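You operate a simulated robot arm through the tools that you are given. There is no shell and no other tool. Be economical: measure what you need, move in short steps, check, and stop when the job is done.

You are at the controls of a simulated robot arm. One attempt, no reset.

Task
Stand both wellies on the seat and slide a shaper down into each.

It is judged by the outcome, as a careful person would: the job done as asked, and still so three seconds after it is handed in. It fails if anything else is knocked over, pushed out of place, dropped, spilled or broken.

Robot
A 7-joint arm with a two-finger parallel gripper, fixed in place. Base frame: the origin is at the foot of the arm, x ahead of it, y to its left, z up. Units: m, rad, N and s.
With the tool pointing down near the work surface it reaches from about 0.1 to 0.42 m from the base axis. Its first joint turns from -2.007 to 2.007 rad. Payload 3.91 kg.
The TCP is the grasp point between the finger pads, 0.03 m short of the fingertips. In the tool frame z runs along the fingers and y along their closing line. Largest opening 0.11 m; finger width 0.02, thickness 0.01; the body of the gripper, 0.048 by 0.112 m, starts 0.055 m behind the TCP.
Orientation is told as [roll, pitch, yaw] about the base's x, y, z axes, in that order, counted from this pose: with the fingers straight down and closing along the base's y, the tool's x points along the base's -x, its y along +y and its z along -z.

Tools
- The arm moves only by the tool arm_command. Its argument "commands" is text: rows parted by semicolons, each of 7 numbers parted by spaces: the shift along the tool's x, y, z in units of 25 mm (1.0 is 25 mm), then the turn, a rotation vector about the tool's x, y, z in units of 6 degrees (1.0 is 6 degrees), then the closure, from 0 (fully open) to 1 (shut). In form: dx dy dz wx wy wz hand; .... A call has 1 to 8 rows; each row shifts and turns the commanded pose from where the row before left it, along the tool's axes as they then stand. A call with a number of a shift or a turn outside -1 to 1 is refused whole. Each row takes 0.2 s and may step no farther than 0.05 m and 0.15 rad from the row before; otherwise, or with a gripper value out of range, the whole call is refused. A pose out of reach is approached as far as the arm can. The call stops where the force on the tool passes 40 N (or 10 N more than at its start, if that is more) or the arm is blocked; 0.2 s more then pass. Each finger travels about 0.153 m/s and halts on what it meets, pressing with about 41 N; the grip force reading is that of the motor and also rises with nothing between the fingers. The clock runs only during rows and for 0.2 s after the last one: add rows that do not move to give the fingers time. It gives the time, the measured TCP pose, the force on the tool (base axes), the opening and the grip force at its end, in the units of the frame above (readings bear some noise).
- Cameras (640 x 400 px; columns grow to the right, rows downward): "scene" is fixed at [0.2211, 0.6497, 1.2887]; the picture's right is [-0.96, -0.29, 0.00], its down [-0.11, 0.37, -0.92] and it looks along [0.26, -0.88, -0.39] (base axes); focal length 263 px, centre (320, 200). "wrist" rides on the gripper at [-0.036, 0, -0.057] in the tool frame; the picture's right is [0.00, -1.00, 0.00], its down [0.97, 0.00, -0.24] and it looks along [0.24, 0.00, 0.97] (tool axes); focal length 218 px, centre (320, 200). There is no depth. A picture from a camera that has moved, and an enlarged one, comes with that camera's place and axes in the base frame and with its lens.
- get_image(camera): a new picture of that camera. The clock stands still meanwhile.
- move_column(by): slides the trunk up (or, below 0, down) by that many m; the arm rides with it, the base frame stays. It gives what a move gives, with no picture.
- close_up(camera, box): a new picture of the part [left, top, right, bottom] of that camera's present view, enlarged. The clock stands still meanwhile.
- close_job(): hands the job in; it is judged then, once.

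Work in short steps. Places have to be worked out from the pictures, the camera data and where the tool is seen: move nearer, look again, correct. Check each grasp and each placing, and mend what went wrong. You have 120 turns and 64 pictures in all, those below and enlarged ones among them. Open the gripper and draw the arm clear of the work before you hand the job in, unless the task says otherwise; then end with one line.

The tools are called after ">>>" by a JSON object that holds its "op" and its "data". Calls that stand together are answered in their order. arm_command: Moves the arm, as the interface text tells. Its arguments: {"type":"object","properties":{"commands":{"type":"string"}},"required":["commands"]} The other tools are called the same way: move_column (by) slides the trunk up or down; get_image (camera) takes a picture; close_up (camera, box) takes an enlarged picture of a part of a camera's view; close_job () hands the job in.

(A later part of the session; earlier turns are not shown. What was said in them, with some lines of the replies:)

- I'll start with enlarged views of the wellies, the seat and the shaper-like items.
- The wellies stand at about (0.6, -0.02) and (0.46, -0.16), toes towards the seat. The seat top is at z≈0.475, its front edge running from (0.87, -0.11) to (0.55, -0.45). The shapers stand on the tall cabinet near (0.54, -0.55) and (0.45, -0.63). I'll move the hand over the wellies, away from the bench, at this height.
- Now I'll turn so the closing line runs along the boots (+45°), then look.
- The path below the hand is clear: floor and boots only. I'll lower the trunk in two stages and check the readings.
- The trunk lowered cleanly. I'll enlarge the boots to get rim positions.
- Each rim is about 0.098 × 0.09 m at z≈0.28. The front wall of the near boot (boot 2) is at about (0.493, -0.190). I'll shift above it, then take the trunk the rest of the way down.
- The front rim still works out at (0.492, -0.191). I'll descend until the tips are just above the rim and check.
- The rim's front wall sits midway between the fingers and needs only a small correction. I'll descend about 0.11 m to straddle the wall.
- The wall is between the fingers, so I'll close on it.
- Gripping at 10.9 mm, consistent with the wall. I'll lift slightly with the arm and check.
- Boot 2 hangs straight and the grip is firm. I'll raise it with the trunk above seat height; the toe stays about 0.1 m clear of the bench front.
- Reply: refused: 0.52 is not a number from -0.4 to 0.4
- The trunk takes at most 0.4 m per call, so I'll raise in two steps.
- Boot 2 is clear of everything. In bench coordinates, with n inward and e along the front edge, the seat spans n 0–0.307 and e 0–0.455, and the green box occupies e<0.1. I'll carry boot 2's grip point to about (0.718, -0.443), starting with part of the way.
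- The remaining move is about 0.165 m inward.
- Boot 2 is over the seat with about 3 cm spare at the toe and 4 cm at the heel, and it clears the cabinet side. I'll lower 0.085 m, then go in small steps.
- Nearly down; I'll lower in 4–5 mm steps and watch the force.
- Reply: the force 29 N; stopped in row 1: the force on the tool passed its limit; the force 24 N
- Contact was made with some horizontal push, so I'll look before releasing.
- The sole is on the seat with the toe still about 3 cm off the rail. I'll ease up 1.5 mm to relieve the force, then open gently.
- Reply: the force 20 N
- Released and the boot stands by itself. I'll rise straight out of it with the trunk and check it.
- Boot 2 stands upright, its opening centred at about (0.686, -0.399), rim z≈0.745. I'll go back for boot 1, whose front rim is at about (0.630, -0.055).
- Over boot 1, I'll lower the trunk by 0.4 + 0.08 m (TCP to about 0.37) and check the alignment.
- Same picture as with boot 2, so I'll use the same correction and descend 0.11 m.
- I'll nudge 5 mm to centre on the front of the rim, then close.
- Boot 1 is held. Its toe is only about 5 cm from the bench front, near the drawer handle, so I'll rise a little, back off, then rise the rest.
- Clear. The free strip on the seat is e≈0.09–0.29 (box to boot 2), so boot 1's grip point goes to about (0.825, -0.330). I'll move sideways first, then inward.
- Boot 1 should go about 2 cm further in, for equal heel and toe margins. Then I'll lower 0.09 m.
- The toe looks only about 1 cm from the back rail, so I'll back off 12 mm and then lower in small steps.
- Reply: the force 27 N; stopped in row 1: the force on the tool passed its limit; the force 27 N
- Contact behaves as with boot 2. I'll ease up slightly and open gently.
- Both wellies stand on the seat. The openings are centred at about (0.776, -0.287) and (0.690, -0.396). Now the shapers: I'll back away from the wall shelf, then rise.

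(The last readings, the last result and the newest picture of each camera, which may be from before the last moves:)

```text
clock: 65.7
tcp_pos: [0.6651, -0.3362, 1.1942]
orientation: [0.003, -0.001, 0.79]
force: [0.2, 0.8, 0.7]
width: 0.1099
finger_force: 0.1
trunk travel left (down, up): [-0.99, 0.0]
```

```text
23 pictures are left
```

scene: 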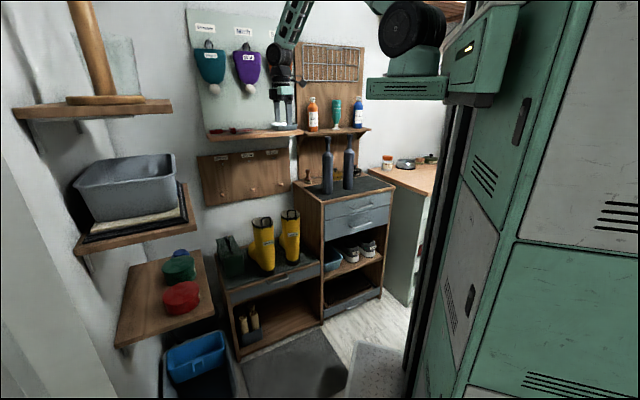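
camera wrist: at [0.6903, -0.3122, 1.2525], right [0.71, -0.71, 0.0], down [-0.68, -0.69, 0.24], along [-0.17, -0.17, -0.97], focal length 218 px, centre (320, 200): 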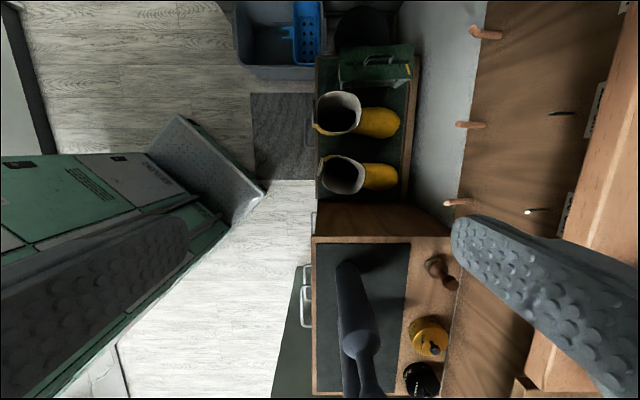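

The shelf front is at about n=0.23, roughly 0.17 m beyond the shapers, so there's room. I'll move towards the nearer shaper at about (0.54, -0.548), staying high.

>>> {"op": "arm_command", "data": {"commands": "0.8 -0.3 0 0 0 0 0;0.9 -0.3 0 0 0 0 0;0.9 -0.3 0 0 0 0 0;0.9 -0.3 0 0 0 0 0;0.9 -0.3 0 0 0 0 0;0.9 -0.3 0 0 0 0 0;0.7 -0.3 0 0 0 0 0;0 0 0 0 0 0 0"}}

>>> {"op": "get_image", "data": {"camera": "wrist"}}

>>> {"op": "close_up", "data": {"camera": "scene", "box": [250, 60, 400, 210]}}

```text
clock: 67.5
tcp_pos: [0.596, -0.4838, 1.1944]
orientation: [0.003, -0.002, 0.786]
force: [0.4, -0.3, -0.4]
width: 0.11
finger_force: 0.0
trunk travel left (down, up): [-0.99, 0.0]
```

```text
22 pictures are left
camera wrist: at [0.6217, -0.4592, 1.2527], right [0.71, -0.71, 0.0], down [-0.68, -0.69, 0.24], along [-0.17, -0.17, -0.97], focal length 218 px, centre (320, 200)
```

wrist: 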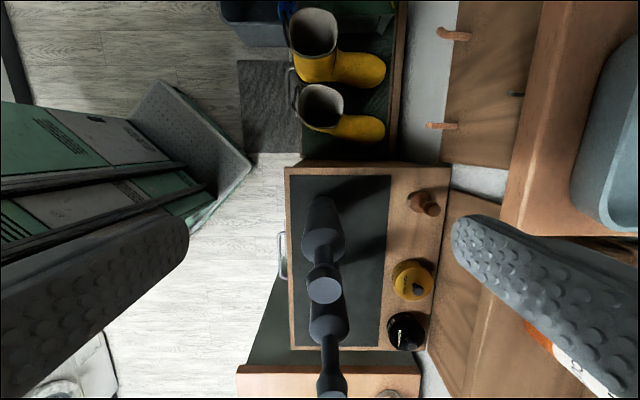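

```text
2.67 times, centred on (325, 135) of scene
camera zoom: at [0.2211, 0.6497, 1.2887], right [-0.96, -0.29, 0.0], down [-0.11, 0.37, -0.92], along [0.26, -0.88, -0.39], focal length 701 px, centre (307, 373)
```

zoom: 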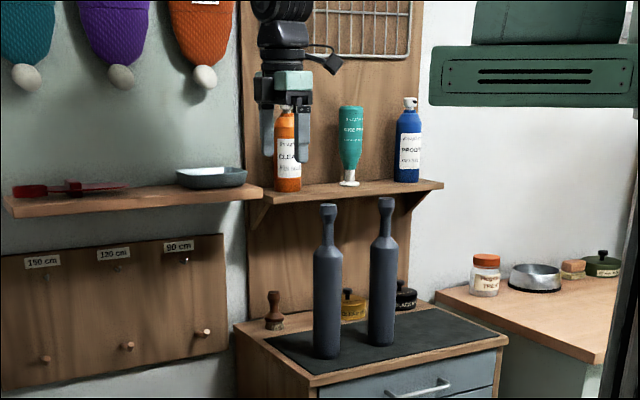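

The top of shaper 1 works out at (0.533, -0.554), z≈1.07, with a knob about 35 mm across. I'll move right over it.

>>> {"op": "arm_command", "data": {"commands": "0.9 0 0 0 0 0 0;0.9 -0.1 0 0 0 0 0;0.9 -0.1 0 0 0 0 0;0.9 0 0 0 0 0 0;0.1 0 0 0 0 0 0;0 0 0.6 0 0 0 0;0 0 0 0 0 0 0"}}

>>> {"op": "get_image", "data": {"camera": "wrist"}}

```text
clock: 69.1
tcp_pos: [0.5352, -0.5501, 1.1799]
orientation: [0.003, -0.002, 0.787]
force: [-0.8, 0.1, 0.3]
width: 0.1101
finger_force: 0.1
trunk travel left (down, up): [-0.99, 0.0]
```

```text
20 pictures are left
camera wrist: at [0.5604, -0.5259, 1.237], right [0.71, -0.71, 0.0], down [-0.69, -0.69, 0.24], along [-0.17, -0.17, -0.97], focal length 218 px, centre (320, 200)
```

wrist: 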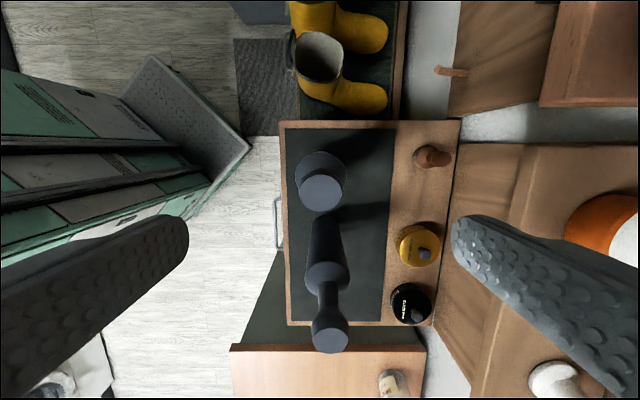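

The knob is centred under the hand. I'll descend to TCP z≈1.05 and close on it.

>>> {"op": "arm_command", "data": {"commands": "0 0 1 0 0 0 0;0 0 1 0 0 0 0;0 0 1 0 0 0 0;0 0 1 0 0 0 0;0 0 0.8 0 0 0 0;0 0 0.4 0 0 0 0;0 0 0 0 0 0 0"}}

>>> {"op": "get_image", "data": {"camera": "wrist"}}

>>> {"op": "close_up", "data": {"camera": "scene", "box": [280, 90, 380, 200]}}

```text
clock: 70.7
tcp_pos: [0.5358, -0.551, 1.0502]
orientation: [0.003, 0.0, 0.788]
force: [-0.2, 0.0, 0.0]
width: 0.1101
finger_force: 0.1
trunk travel left (down, up): [-0.99, 0.0]
```

```text
19 pictures are left
camera wrist: at [0.5604, -0.5257, 1.1074], right [0.71, -0.71, 0.0], down [-0.68, -0.69, 0.24], along [-0.17, -0.17, -0.97], focal length 218 px, centre (320, 200)
```

wrist: 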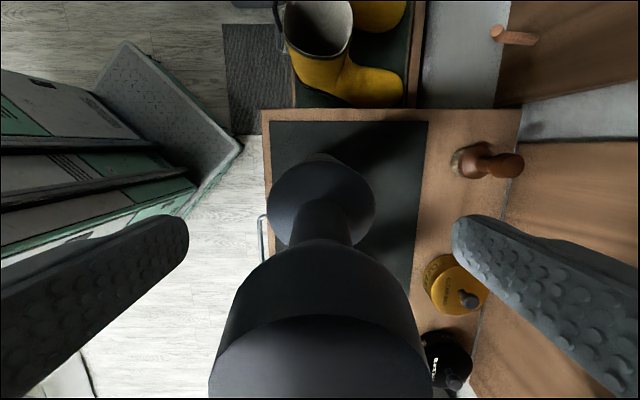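

```text
3.64 times, centred on (330, 145) of scene
camera zoom: at [0.2211, 0.6497, 1.2887], right [-0.96, -0.29, 0.0], down [-0.11, 0.37, -0.92], along [0.26, -0.88, -0.39], focal length 956 px, centre (284, 400)
```

zoom: 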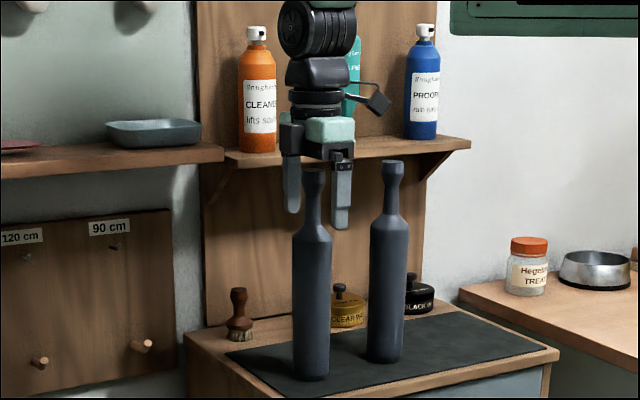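

The knob and neck are between the fingers, so I'll close.

>>> {"op": "arm_command", "data": {"commands": "0 0 0 0 0 0 0.3;0 0 0 0 0 0 0.6;0 0 0 0 0 0 0.8;0 0 0 0 0 0 1;0 0 0 0 0 0 1"}}

>>> {"op": "arm_command", "data": {"commands": "0 0 -0.3 0 0 0 1;0 0 -0.5 0 0 0 1;0 0 -0.8 0 0 0 1;0 0 -0.8 0 0 0 1;0 0 0 0 0 0 1"}}

>>> {"op": "close_up", "data": {"camera": "scene", "box": [280, 90, 380, 200]}}

```text
clock: 71.9
tcp_pos: [0.5352, -0.55, 1.0501]
orientation: [0.002, -0.002, 0.785]
force: [0.5, 0.3, 0.1]
width: 0.0334
finger_force: 40.5
trunk travel left (down, up): [-0.99, 0.0]
```

```text
clock: 73.1
tcp_pos: [0.5347, -0.5498, 1.1084]
orientation: [0.004, -0.001, 0.788]
force: [-0.3, -0.2, -1.3]
width: 0.0332
finger_force: 41.2
trunk travel left (down, up): [-0.99, 0.0]
```

```text
3.64 times, centred on (330, 145) of scene
camera zoom: at [0.2211, 0.6497, 1.2887], right [-0.96, -0.29, 0.0], down [-0.11, 0.37, -0.92], along [0.26, -0.88, -0.39], focal length 956 px, centre (284, 400)
```

zoom: 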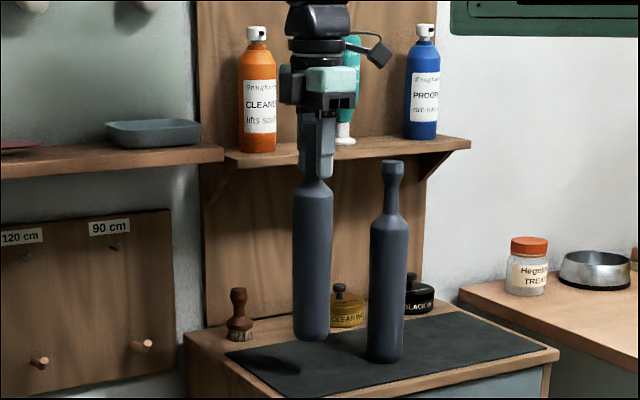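

Shaper 1 hangs straight, its bottom about 0.10 m above the boot rims at z≈0.87. I'll carry it along the bench to boot 1's opening at (0.776, -0.287).

>>> {"op": "arm_command", "data": {"commands": "-0.5 0 0 0 0 0 1;-0.9 0.1 0 0 0 0 1;-1 0.1 0 0 0 0 1;-1 0.1 0 0 0 0 1;-1 0.1 0 0 0 0 1;-1 0 0 0 0 0 1;-1 0 0 0 0 0 1;-0.8 0 0 0 0 0 1"}}

>>> {"op": "arm_command", "data": {"commands": "-0.7 0 0 0 0 0 1;-1 0.1 0 0 0 0 1;-1 0.1 0 0 0 0 1;-1 0 0 0 0 0 1;-1 0 0 0 0 0 1;-1 0 0 0 0 0 1;-0.9 0 0 0 0 0 1;-0.4 0 0 0 0 0 1"}}

>>> {"op": "get_image", "data": {"camera": "wrist"}}

>>> {"op": "close_up", "data": {"camera": "scene", "box": [210, 120, 340, 280]}}

```text
clock: 74.9
tcp_pos: [0.6556, -0.4166, 1.1093]
orientation: [0.004, -0.003, 0.786]
force: [0.9, 0.6, -0.3]
width: 0.0329
finger_force: 41.7
trunk travel left (down, up): [-0.99, 0.0]
```

```text
clock: 76.7
tcp_pos: [0.775, -0.2887, 1.1103]
orientation: [0.004, -0.003, 0.788]
force: [0.3, 0.3, -2.0]
width: 0.0328
finger_force: 40.8
trunk travel left (down, up): [-0.99, 0.0]
```

```text
16 pictures are left
camera wrist: at [0.7995, -0.2644, 1.1679], right [0.71, -0.71, 0.0], down [-0.68, -0.69, 0.24], along [-0.17, -0.17, -0.97], focal length 218 px, centre (320, 200)
```

wrist: 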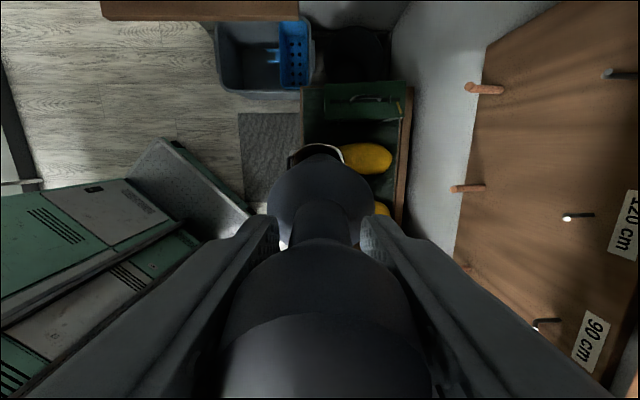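

```text
2.50 times, centred on (275, 200) of scene
camera zoom: at [0.2211, 0.6497, 1.2887], right [-0.96, -0.29, 0.0], down [-0.11, 0.37, -0.92], along [0.26, -0.88, -0.39], focal length 658 px, centre (432, 200)
```

zoom: 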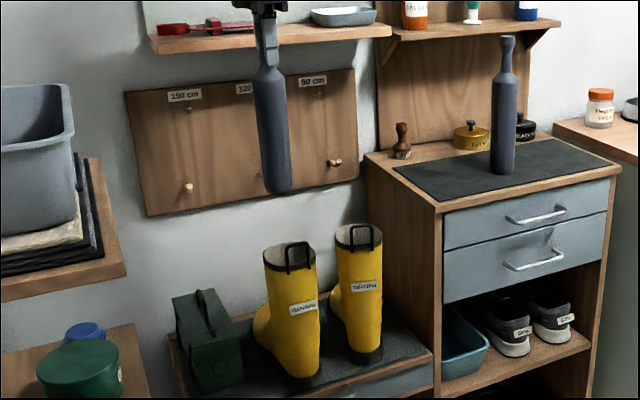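

The rim under the shaper sits about 6 mm to the hand's +y side. I'll correct that and lower the trunk 0.11 m, so the tip is just above the rim, then check.

>>> {"op": "arm_command", "data": {"commands": "0 0.25 0 0 0 0 1;0 0 0 0 0 0 1"}}

>>> {"op": "move_column", "data": {"by": -0.115}}

>>> {"op": "close_up", "data": {"camera": "scene", "box": [230, 160, 310, 250]}}

>>> {"op": "get_image", "data": {"camera": "wrist"}}

```text
clock: 77.3
tcp_pos: [0.7697, -0.2835, 1.1096]
orientation: [0.003, -0.002, 0.788]
force: [-0.6, -0.1, -0.3]
width: 0.0329
finger_force: 41.2
trunk travel left (down, up): [-0.99, 0.0]
```

```text
clock: 78.8
tcp_pos: [0.7698, -0.2841, 0.995]
orientation: [0.005, -0.002, 0.787]
force: [0.6, -0.9, -1.7]
width: 0.0328
finger_force: 40.8
trunk travel left (down, up): [-0.875, 0.115]
```

```text
4.44 times, centred on (270, 205) of scene
camera zoom: at [0.2211, 0.6497, 1.2887], right [-0.96, -0.29, 0.0], down [-0.11, 0.37, -0.92], along [0.26, -0.88, -0.39], focal length 1169 px, centre (542, 178)
```

zoom: 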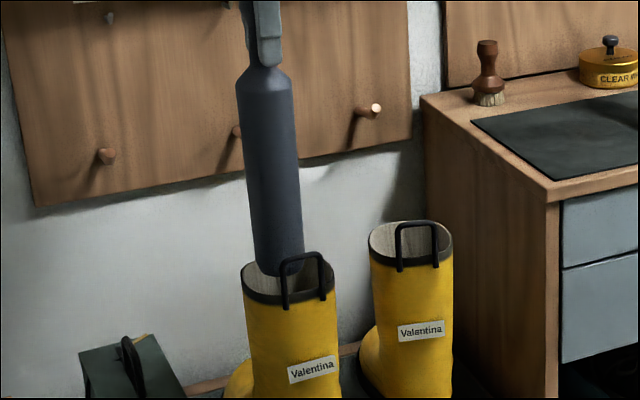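

```text
13 pictures are left
camera wrist: at [0.7947, -0.2595, 1.0531], right [0.71, -0.71, 0.0], down [-0.68, -0.69, 0.24], along [-0.17, -0.17, -0.97], focal length 218 px, centre (320, 200)
```

wrist: 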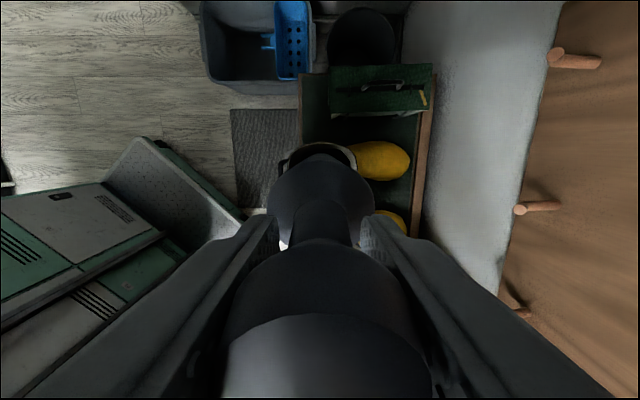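

The tip sits over the opening, within about 5 mm of centre. I'll nudge 3 mm and lower into the shaft in steps, watching the force.

>>> {"op": "arm_command", "data": {"commands": "0.12 0.06 0 0 0 0 1;0 0 0.4 0 0 0 1;0 0 0.6 0 0 0 1;0 0 0.6 0 0 0 1;0 0 0.4 0 0 0 1;0 0 0 0 0 0 1"}}

>>> {"op": "close_up", "data": {"camera": "scene", "box": [230, 160, 310, 250]}}

```text
clock: 80.2
tcp_pos: [0.7677, -0.2859, 0.9444]
orientation: [0.003, -0.002, 0.788]
force: [-0.2, -0.3, -1.7]
width: 0.0329
finger_force: 40.7
trunk travel left (down, up): [-0.875, 0.115]
```

```text
4.44 times, centred on (270, 205) of scene
camera zoom: at [0.2211, 0.6497, 1.2887], right [-0.96, -0.29, 0.0], down [-0.11, 0.37, -0.92], along [0.26, -0.88, -0.39], focal length 1169 px, centre (542, 178)
```

zoom: 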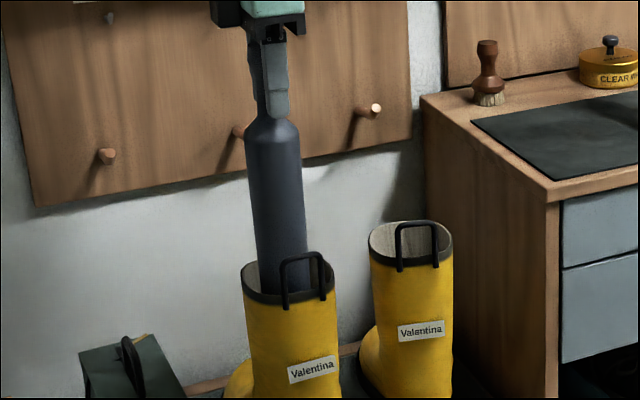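

It's inside the shaft with no contact force. I'll continue down.

>>> {"op": "arm_command", "data": {"commands": "0 0 0.7 0 0 0 1;0 0 0.7 0 0 0 1;0 0 0.7 0 0 0 1;0 0 0.7 0 0 0 1;0 0 0.7 0 0 0 1;0 0 0.7 0 0 0 1;0 0 0.7 0 0 0 1;0 0 0 0 0 0 1"}}

>>> {"op": "arm_command", "data": {"commands": "0 0 0.4 0 0 0 1;0 0 0.4 0 0 0 1;0 0 0.4 0 0 0 1;0 0 0.4 0 0 0 1;0 0 0 0 0 0 1"}}

```text
clock: 82.0
tcp_pos: [0.7665, -0.284, 0.822]
orientation: [0.003, -0.001, 0.786]
force: [0.4, -0.4, -0.8]
width: 0.033
finger_force: 41.0
trunk travel left (down, up): [-0.875, 0.115]
```

```text
clock: 83.2
tcp_pos: [0.7663, -0.2831, 0.7837]
orientation: [0.005, 0.0, 0.788]
force: [0.0, 0.2, -1.6]
width: 0.0328
finger_force: 41.0
trunk travel left (down, up): [-0.875, 0.115]
```

No contact yet. I'll go on down slowly, keeping the hand's body above the pull loop.

>>> {"op": "arm_command", "data": {"commands": "0 0 0.4 0 0 0 1;0 0 0.4 0 0 0 1;0 0 0.4 0 0 0 1;0 0 0.3 0 0 0 1;0 0 0 0 0 0 1"}}

>>> {"op": "close_up", "data": {"camera": "scene", "box": [230, 160, 310, 250]}}

```text
clock: 84.4
tcp_pos: [0.7693, -0.2859, 0.7501]
orientation: [-0.003, -0.005, 0.786]
force: [1.5, -3.2, 38.7]
width: 0.0328
finger_force: 40.6
trunk travel left (down, up): [-0.875, 0.115]
```

```text
4.44 times, centred on (270, 205) of scene
camera zoom: at [0.2211, 0.6497, 1.2887], right [-0.96, -0.29, 0.0], down [-0.11, 0.37, -0.92], along [0.26, -0.88, -0.39], focal length 1169 px, centre (542, 178)
```

zoom: 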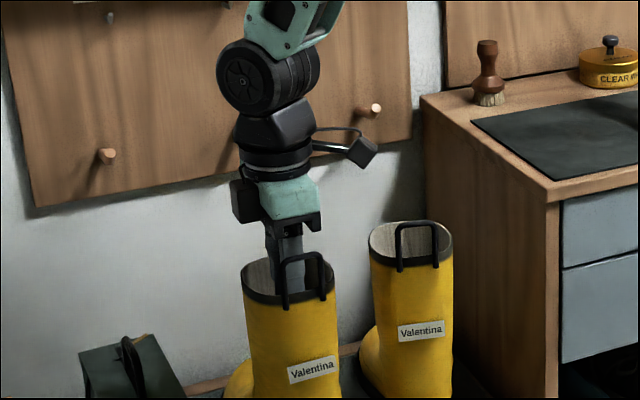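

The shaper has bottomed (38.7 N). I'll relieve the load, then open only as far as the boot's inside allows.

>>> {"op": "arm_command", "data": {"commands": "0 0 -0.1 0 0 0 1;0 0 0 0 0 0 1"}}

>>> {"op": "arm_command", "data": {"commands": "0 0 0 0 0 0 0.65;0 0 0 0 0 0 0.57;0 0 0 0 0 0 0.57;0 0 0 0 0 0 0.57"}}

>>> {"op": "arm_command", "data": {"commands": "0 0 -0.4 0 0 0 0.57;0 0 -0.6 0 0 0 0.57;0 0 -0.8 0 0 0 0.57;0 0 -0.8 0 0 0 0.57;0 0 -0.8 0 0 0 0.57;0 0 -0.8 0 0 0 0.57;0 0 -1 0 0 0 0.57;0 0 -1 0 0 0 0.57"}}

>>> {"op": "get_image", "data": {"camera": "wrist"}}

```text
clock: 85.0
tcp_pos: [0.7671, -0.284, 0.7503]
orientation: [0.002, -0.002, 0.789]
force: [3.2, -0.3, 30.3]
width: 0.0328
finger_force: 41.1
trunk travel left (down, up): [-0.875, 0.115]
```

```text
clock: 86.0
tcp_pos: [0.7668, -0.2854, 0.7484]
orientation: [0.004, 0.0, 0.788]
force: [0.1, 0.3, 0.2]
width: 0.0472
finger_force: 0.0
trunk travel left (down, up): [-0.875, 0.115]
```

```text
clock: 87.8
tcp_pos: [0.7671, -0.2836, 0.9014]
orientation: [0.004, -0.002, 0.788]
force: [0.5, -0.9, -0.1]
width: 0.0473
finger_force: 0.1
trunk travel left (down, up): [-0.875, 0.115]
```

```text
10 pictures are left
camera wrist: at [0.7926, -0.2602, 0.9593], right [0.71, -0.71, 0.0], down [-0.68, -0.69, 0.24], along [-0.17, -0.17, -0.97], focal length 218 px, centre (320, 200)
```

wrist: 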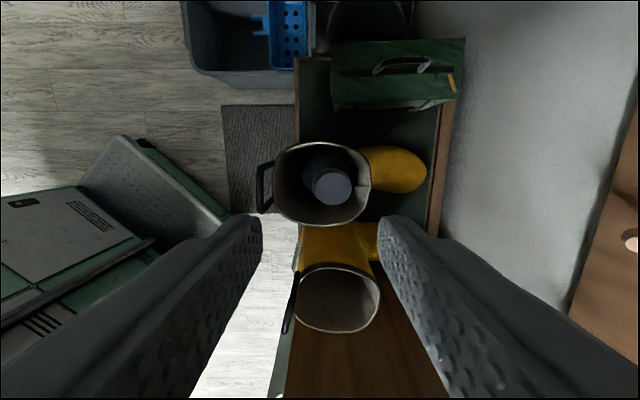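

Shaper 1 is in boot 1 and boot 2 hasn't moved (opening at about (0.688, -0.394)). Next is shaper 2 at about (0.452, -0.648): up first, then across.

>>> {"op": "move_column", "data": {"by": 0.115}}

>>> {"op": "arm_command", "data": {"commands": "0.6 0 -1 0 0 0 0.3;1 0 -1 0 0 0 0;1 -0.2 -1 0 0 0 0;1 -0.2 -1 0 0 0 0;1 -0.2 -1 0 0 0 0;1 -0.2 -1 0 0 0 0;1 -0.2 -0.8 0 0 0 0;1 -0.2 0 0 0 0 0"}}

>>> {"op": "arm_command", "data": {"commands": "1 -0.2 0 0 0 0 0;1 0 0 0 0 0 0;1 0 0 0 0 0 0;1 0 0 0 0 0 0;1 0 0 0 0 0 0;1 0 0 0 0 0 0;1 0 0 0 0 0 0;0.6 0 0 0 0 0 0"}}

>>> {"op": "arm_command", "data": {"commands": "1 0 0 0 0 0 0;1 0 0 0 0 0 0;1 0 0 0 0 0 0;0.6 0 0 0 0 0 0;0 0 0 0 0 0 0"}}

>>> {"op": "get_image", "data": {"camera": "wrist"}}

```text
clock: 89.2
tcp_pos: [0.7677, -0.2852, 1.0162]
orientation: [0.003, -0.003, 0.787]
force: [-0.1, -0.4, 0.0]
width: 0.0474
finger_force: 0.1
trunk travel left (down, up): [-0.99, 0.0]
```

```text
clock: 91.0
tcp_pos: [0.6555, -0.4404, 1.1867]
orientation: [0.003, 0.0, 0.788]
force: [-0.4, 0.0, 0.2]
width: 0.1101
finger_force: 0.1
trunk travel left (down, up): [-0.99, 0.0]
```

```text
clock: 92.8
tcp_pos: [0.5222, -0.5782, 1.1858]
orientation: [0.004, 0.001, 0.79]
force: [0.8, 0.5, 0.1]
width: 0.11
finger_force: 0.1
trunk travel left (down, up): [-0.99, 0.0]
```

```text
clock: 94.0
tcp_pos: [0.4599, -0.6434, 1.1844]
orientation: [0.004, -0.003, 0.788]
force: [0.8, -0.3, 0.3]
width: 0.11
finger_force: 0.1
trunk travel left (down, up): [-0.99, 0.0]
```

```text
9 pictures are left
camera wrist: at [0.4848, -0.6182, 1.2426], right [0.71, -0.71, 0.0], down [-0.69, -0.69, 0.24], along [-0.17, -0.17, -0.97], focal length 218 px, centre (320, 200)
```

wrist: 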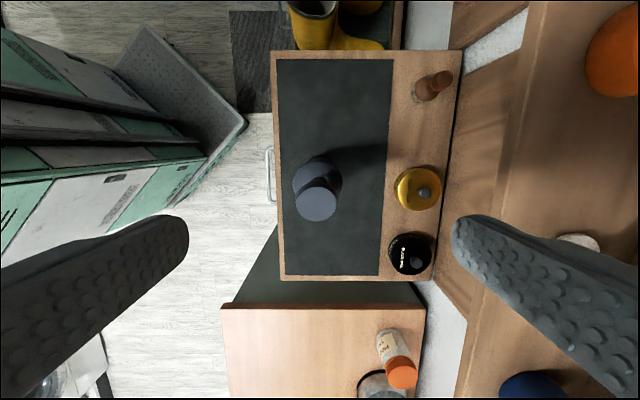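

The knob is 7 mm to tool +x and 2 mm to +y. I'll correct, descend to z≈1.05 and close.

>>> {"op": "arm_command", "data": {"commands": "0.28 0.1 0 0 0 0 0;0 0 1 0 0 0 0;0 0 1 0 0 0 0;0 0 1 0 0 0 0;0 0 1 0 0 0 0;0 0 0.9 0 0 0 0;0 0 0.45 0 0 0 0;0 0 0 0 0 0 0"}}

>>> {"op": "arm_command", "data": {"commands": "0 0 0 0 0 0 0.3;0 0 0 0 0 0 0.6;0 0 0 0 0 0 0.8;0 0 0 0 0 0 1;0 0 0 0 0 0 1"}}

>>> {"op": "arm_command", "data": {"commands": "0 0 -0.3 0 0 0 1;0 0 -0.5 0 0 0 1;0 0 -0.8 0 0 0 1;0 0 -0.8 0 0 0 1;0 0 0 0 0 0 1"}}

>>> {"op": "close_up", "data": {"camera": "scene", "box": [280, 90, 400, 210]}}

```text
clock: 95.8
tcp_pos: [0.453, -0.646, 1.051]
orientation: [0.003, -0.002, 0.787]
force: [0.1, 0.5, -0.5]
width: 0.1097
finger_force: 0.0
trunk travel left (down, up): [-0.99, 0.0]
```

```text
clock: 97.0
tcp_pos: [0.4533, -0.6446, 1.0524]
orientation: [0.001, -0.003, 0.787]
force: [0.8, 0.4, 0.1]
width: 0.0331
finger_force: 40.9
trunk travel left (down, up): [-0.99, 0.0]
```

```text
clock: 98.2
tcp_pos: [0.4527, -0.6463, 1.1116]
orientation: [0.005, 0.0, 0.788]
force: [0.8, -0.2, -0.7]
width: 0.0329
finger_force: 40.6
trunk travel left (down, up): [-0.99, 0.0]
```

```text
3.33 times, centred on (340, 150) of scene
camera zoom: at [0.2211, 0.6497, 1.2887], right [-0.96, -0.29, 0.0], down [-0.11, 0.37, -0.92], along [0.26, -0.88, -0.39], focal length 877 px, centre (253, 367)
```

zoom: 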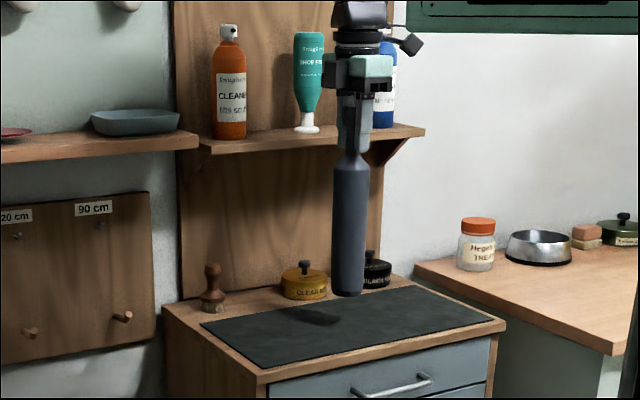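

Shaper 2 is held straight. I'll carry it to boot 2's opening at about (0.687, -0.394).

>>> {"op": "arm_command", "data": {"commands": "-0.5 0 0 0 0 0 1;-0.9 0.1 0 0 0 0 1;-1 0.1 0 0 0 0 1;-1 0.1 0 0 0 0 1;-1 0.1 0 0 0 0 1;-1 0.1 0 0 0 0 1;-1 0 0 0 0 0 1;-0.8 0 0 0 0 0 1"}}

>>> {"op": "arm_command", "data": {"commands": "-0.7 0 0 0 0 0 1;-1 0 0 0 0 0 1;-1 0 0 0 0 0 1;-1 0 0 0 0 0 1;-1 0 0 0 0 0 1;-0.9 0 0 0 0 0 1;-0.7 0 0 0 0 0 1;-0.25 0 0 0 0 0 1"}}

>>> {"op": "move_column", "data": {"by": -0.1}}

>>> {"op": "get_image", "data": {"camera": "wrist"}}

>>> {"op": "close_up", "data": {"camera": "scene", "box": [250, 160, 330, 250]}}

```text
clock: 100.0
tcp_pos: [0.5726, -0.5098, 1.1134]
orientation: [0.003, -0.002, 0.788]
force: [0.2, 0.5, -0.9]
width: 0.0329
finger_force: 40.9
trunk travel left (down, up): [-0.99, 0.0]
```

```text
clock: 101.8
tcp_pos: [0.6876, -0.3941, 1.112]
orientation: [0.004, -0.001, 0.788]
force: [-0.3, 0.2, -1.3]
width: 0.0331
finger_force: 41.1
trunk travel left (down, up): [-0.99, 0.0]
```

```text
clock: 103.2
tcp_pos: [0.6871, -0.3941, 1.012]
orientation: [0.003, -0.003, 0.787]
force: [0.4, 0.5, -1.6]
width: 0.0328
finger_force: 40.9
trunk travel left (down, up): [-0.89, 0.1]
```

```text
7 pictures are left
camera wrist: at [0.7121, -0.3698, 1.0695], right [0.71, -0.71, 0.0], down [-0.68, -0.69, 0.24], along [-0.17, -0.17, -0.97], focal length 218 px, centre (320, 200)
```

wrist: 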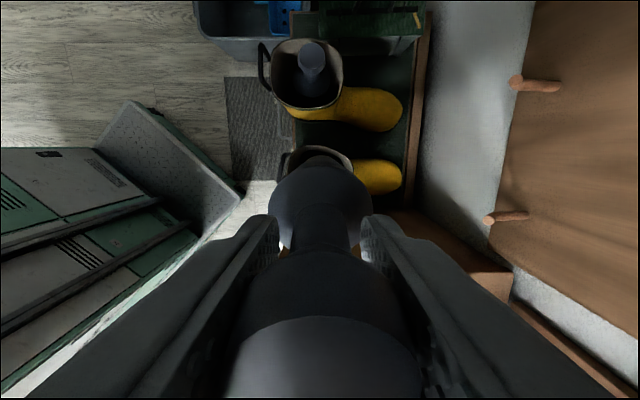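

```text
4.44 times, centred on (290, 205) of scene
camera zoom: at [0.2211, 0.6497, 1.2887], right [-0.96, -0.29, 0.0], down [-0.11, 0.37, -0.92], along [0.26, -0.88, -0.39], focal length 1169 px, centre (453, 178)
```

zoom: 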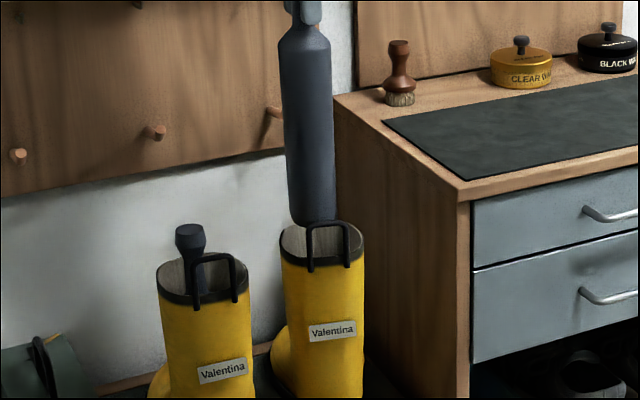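

The opening's centre is about 6 mm to tool +x of the shaper. I'll correct and lower into the shaft.

>>> {"op": "arm_command", "data": {"commands": "0.24 0.05 0 0 0 0 1;0 0 0 0 0 0 1;0 0 0.5 0 0 0 1;0 0 0.7 0 0 0 1;0 0 0.7 0 0 0 1;0 0 0.5 0 0 0 1;0 0 0.3 0 0 0 1;0 0 0 0 0 0 1"}}

>>> {"op": "close_up", "data": {"camera": "scene", "box": [250, 160, 330, 250]}}

```text
clock: 105.0
tcp_pos: [0.6842, -0.3975, 0.9431]
orientation: [0.003, -0.004, 0.786]
force: [0.1, -0.2, -1.1]
width: 0.0327
finger_force: 40.7
trunk travel left (down, up): [-0.89, 0.1]
```

```text
4.44 times, centred on (290, 205) of scene
camera zoom: at [0.2211, 0.6497, 1.2887], right [-0.96, -0.29, 0.0], down [-0.11, 0.37, -0.92], along [0.26, -0.88, -0.39], focal length 1169 px, centre (453, 178)
```

zoom: 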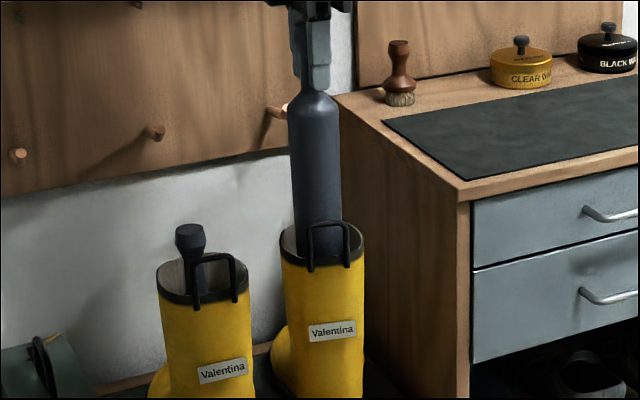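

It's inside, centred and force-free. I'll continue down as before; contact was at TCP z≈0.75 last time.

>>> {"op": "arm_command", "data": {"commands": "0 0 0.7 0 0 0 1;0 0 0.7 0 0 0 1;0 0 0.7 0 0 0 1;0 0 0.7 0 0 0 1;0 0 0.7 0 0 0 1;0 0 0.7 0 0 0 1;0 0 0.7 0 0 0 1;0 0 0 0 0 0 1"}}

>>> {"op": "arm_command", "data": {"commands": "0 0 0.5 0 0 0 1;0 0 0.5 0 0 0 1;0 0 0.5 0 0 0 1;0 0 0.4 0 0 0 1;0 0 0 0 0 0 1"}}

>>> {"op": "arm_command", "data": {"commands": "0 0 0.3 0 0 0 1;0 0 0.3 0 0 0 1;0 0 0.2 0 0 0 1;0 0 0.2 0 0 0 1;0 0 0 0 0 0 1"}}

```text
clock: 106.8
tcp_pos: [0.6813, -0.3964, 0.8229]
orientation: [0.005, -0.003, 0.787]
force: [0.4, -1.0, -1.3]
width: 0.0328
finger_force: 41.4
trunk travel left (down, up): [-0.89, 0.1]
```

```text
clock: 108.0
tcp_pos: [0.6807, -0.398, 0.774]
orientation: [0.005, -0.002, 0.787]
force: [0.5, 0.2, -1.0]
width: 0.0331
finger_force: 41.3
trunk travel left (down, up): [-0.89, 0.1]
```

```text
clock: 109.2
tcp_pos: [0.6835, -0.3991, 0.754]
orientation: [-0.005, -0.004, 0.788]
force: [1.2, -2.7, 37.0]
width: 0.0327
finger_force: 41.2
trunk travel left (down, up): [-0.89, 0.1]
```

Shaper 2 has bottomed. I'll relieve the load, open slightly and rise out.

>>> {"op": "arm_command", "data": {"commands": "0 0 -0.12 0 0 0 1;0 0 0 0 0 0 1;0 0 0 0 0 0 0.65;0 0 0 0 0 0 0.57;0 0 0 0 0 0 0.57;0 0 0 0 0 0 0.57"}}

>>> {"op": "arm_command", "data": {"commands": "0 0 -0.4 0 0 0 0.57;0 0 -0.6 0 0 0 0.57;0 0 -0.8 0 0 0 0.57;0 0 -0.8 0 0 0 0.57;0 0 -0.8 0 0 0 0.57;0 0 -0.8 0 0 0 0.57;0 0 -1 0 0 0 0.57;0 0 -1 0 0 0 0.57"}}

>>> {"op": "move_column", "data": {"by": 0.1}}

>>> {"op": "arm_command", "data": {"commands": "0 1 -0.5 0 0 0 0;0 1 -0.5 0 0 0 0;0 1 -0.5 0 0 0 0;0 1 -0.5 0 0 0 0;0 1 0 0 0 0 0;0 1 0 0 0 0 0;0 1 0 0 0 0 0;0 1 0 0 0 0 0"}}

>>> {"op": "get_image", "data": {"camera": "scene"}}

>>> {"op": "close_up", "data": {"camera": "scene", "box": [210, 180, 330, 290]}}

```text
clock: 110.5
tcp_pos: [0.6814, -0.3963, 0.7527]
orientation: [0.002, -0.003, 0.787]
force: [-0.4, 0.2, -0.8]
width: 0.0472
finger_force: 0.0
trunk travel left (down, up): [-0.89, 0.1]
```

```text
clock: 112.3
tcp_pos: [0.6805, -0.3958, 0.9079]
orientation: [0.004, -0.001, 0.788]
force: [0.1, 0.0, 0.6]
width: 0.0474
finger_force: 0.1
trunk travel left (down, up): [-0.89, 0.1]
```

```text
clock: 113.7
tcp_pos: [0.6805, -0.3966, 1.0078]
orientation: [0.005, -0.002, 0.789]
force: [0.4, 0.0, -0.5]
width: 0.0474
finger_force: 0.0
trunk travel left (down, up): [-0.99, 0.0]
```

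```text
clock: 115.5
tcp_pos: [0.5414, -0.2538, 1.0575]
orientation: [0.004, -0.001, 0.788]
force: [-1.4, -0.5, 0.7]
width: 0.1101
finger_force: 0.1
trunk travel left (down, up): [-0.99, 0.0]
```

```text
4 pictures are left
```

scene: 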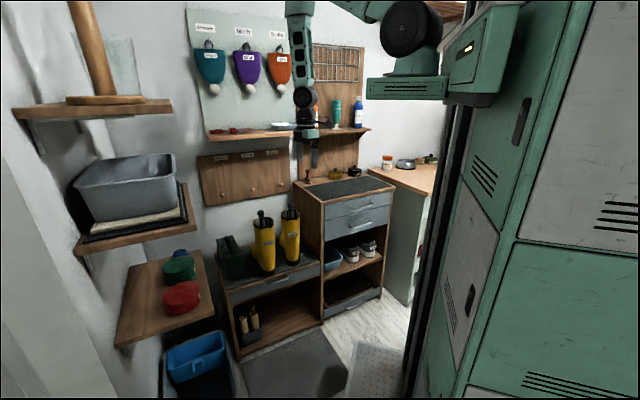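

```text
3.64 times, centred on (270, 235) of scene
camera zoom: at [0.2211, 0.6497, 1.2887], right [-0.96, -0.29, 0.0], down [-0.11, 0.37, -0.92], along [0.26, -0.88, -0.39], focal length 956 px, centre (502, 73)
```

zoom: 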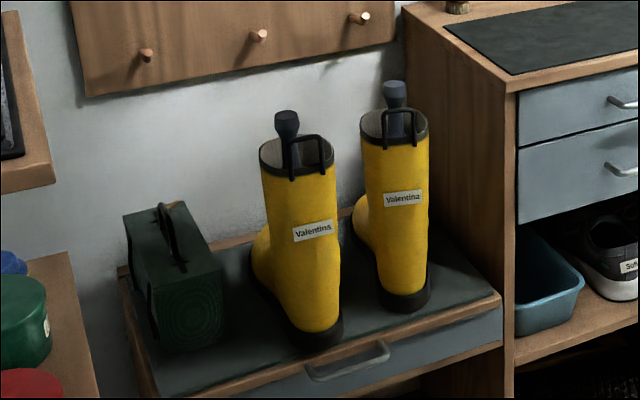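

Both wellies stand on the seat with a shaper down in each, nothing else looks disturbed, and the arm is clear with the hand open. I'm handing it in.

>>> {"op": "close_job", "data": {}}

```text
The job is handed in.
```

Both wellies are standing on the seat with a shaper slid down into each; nothing else looked disturbed in the last picture, and the job is handed in.
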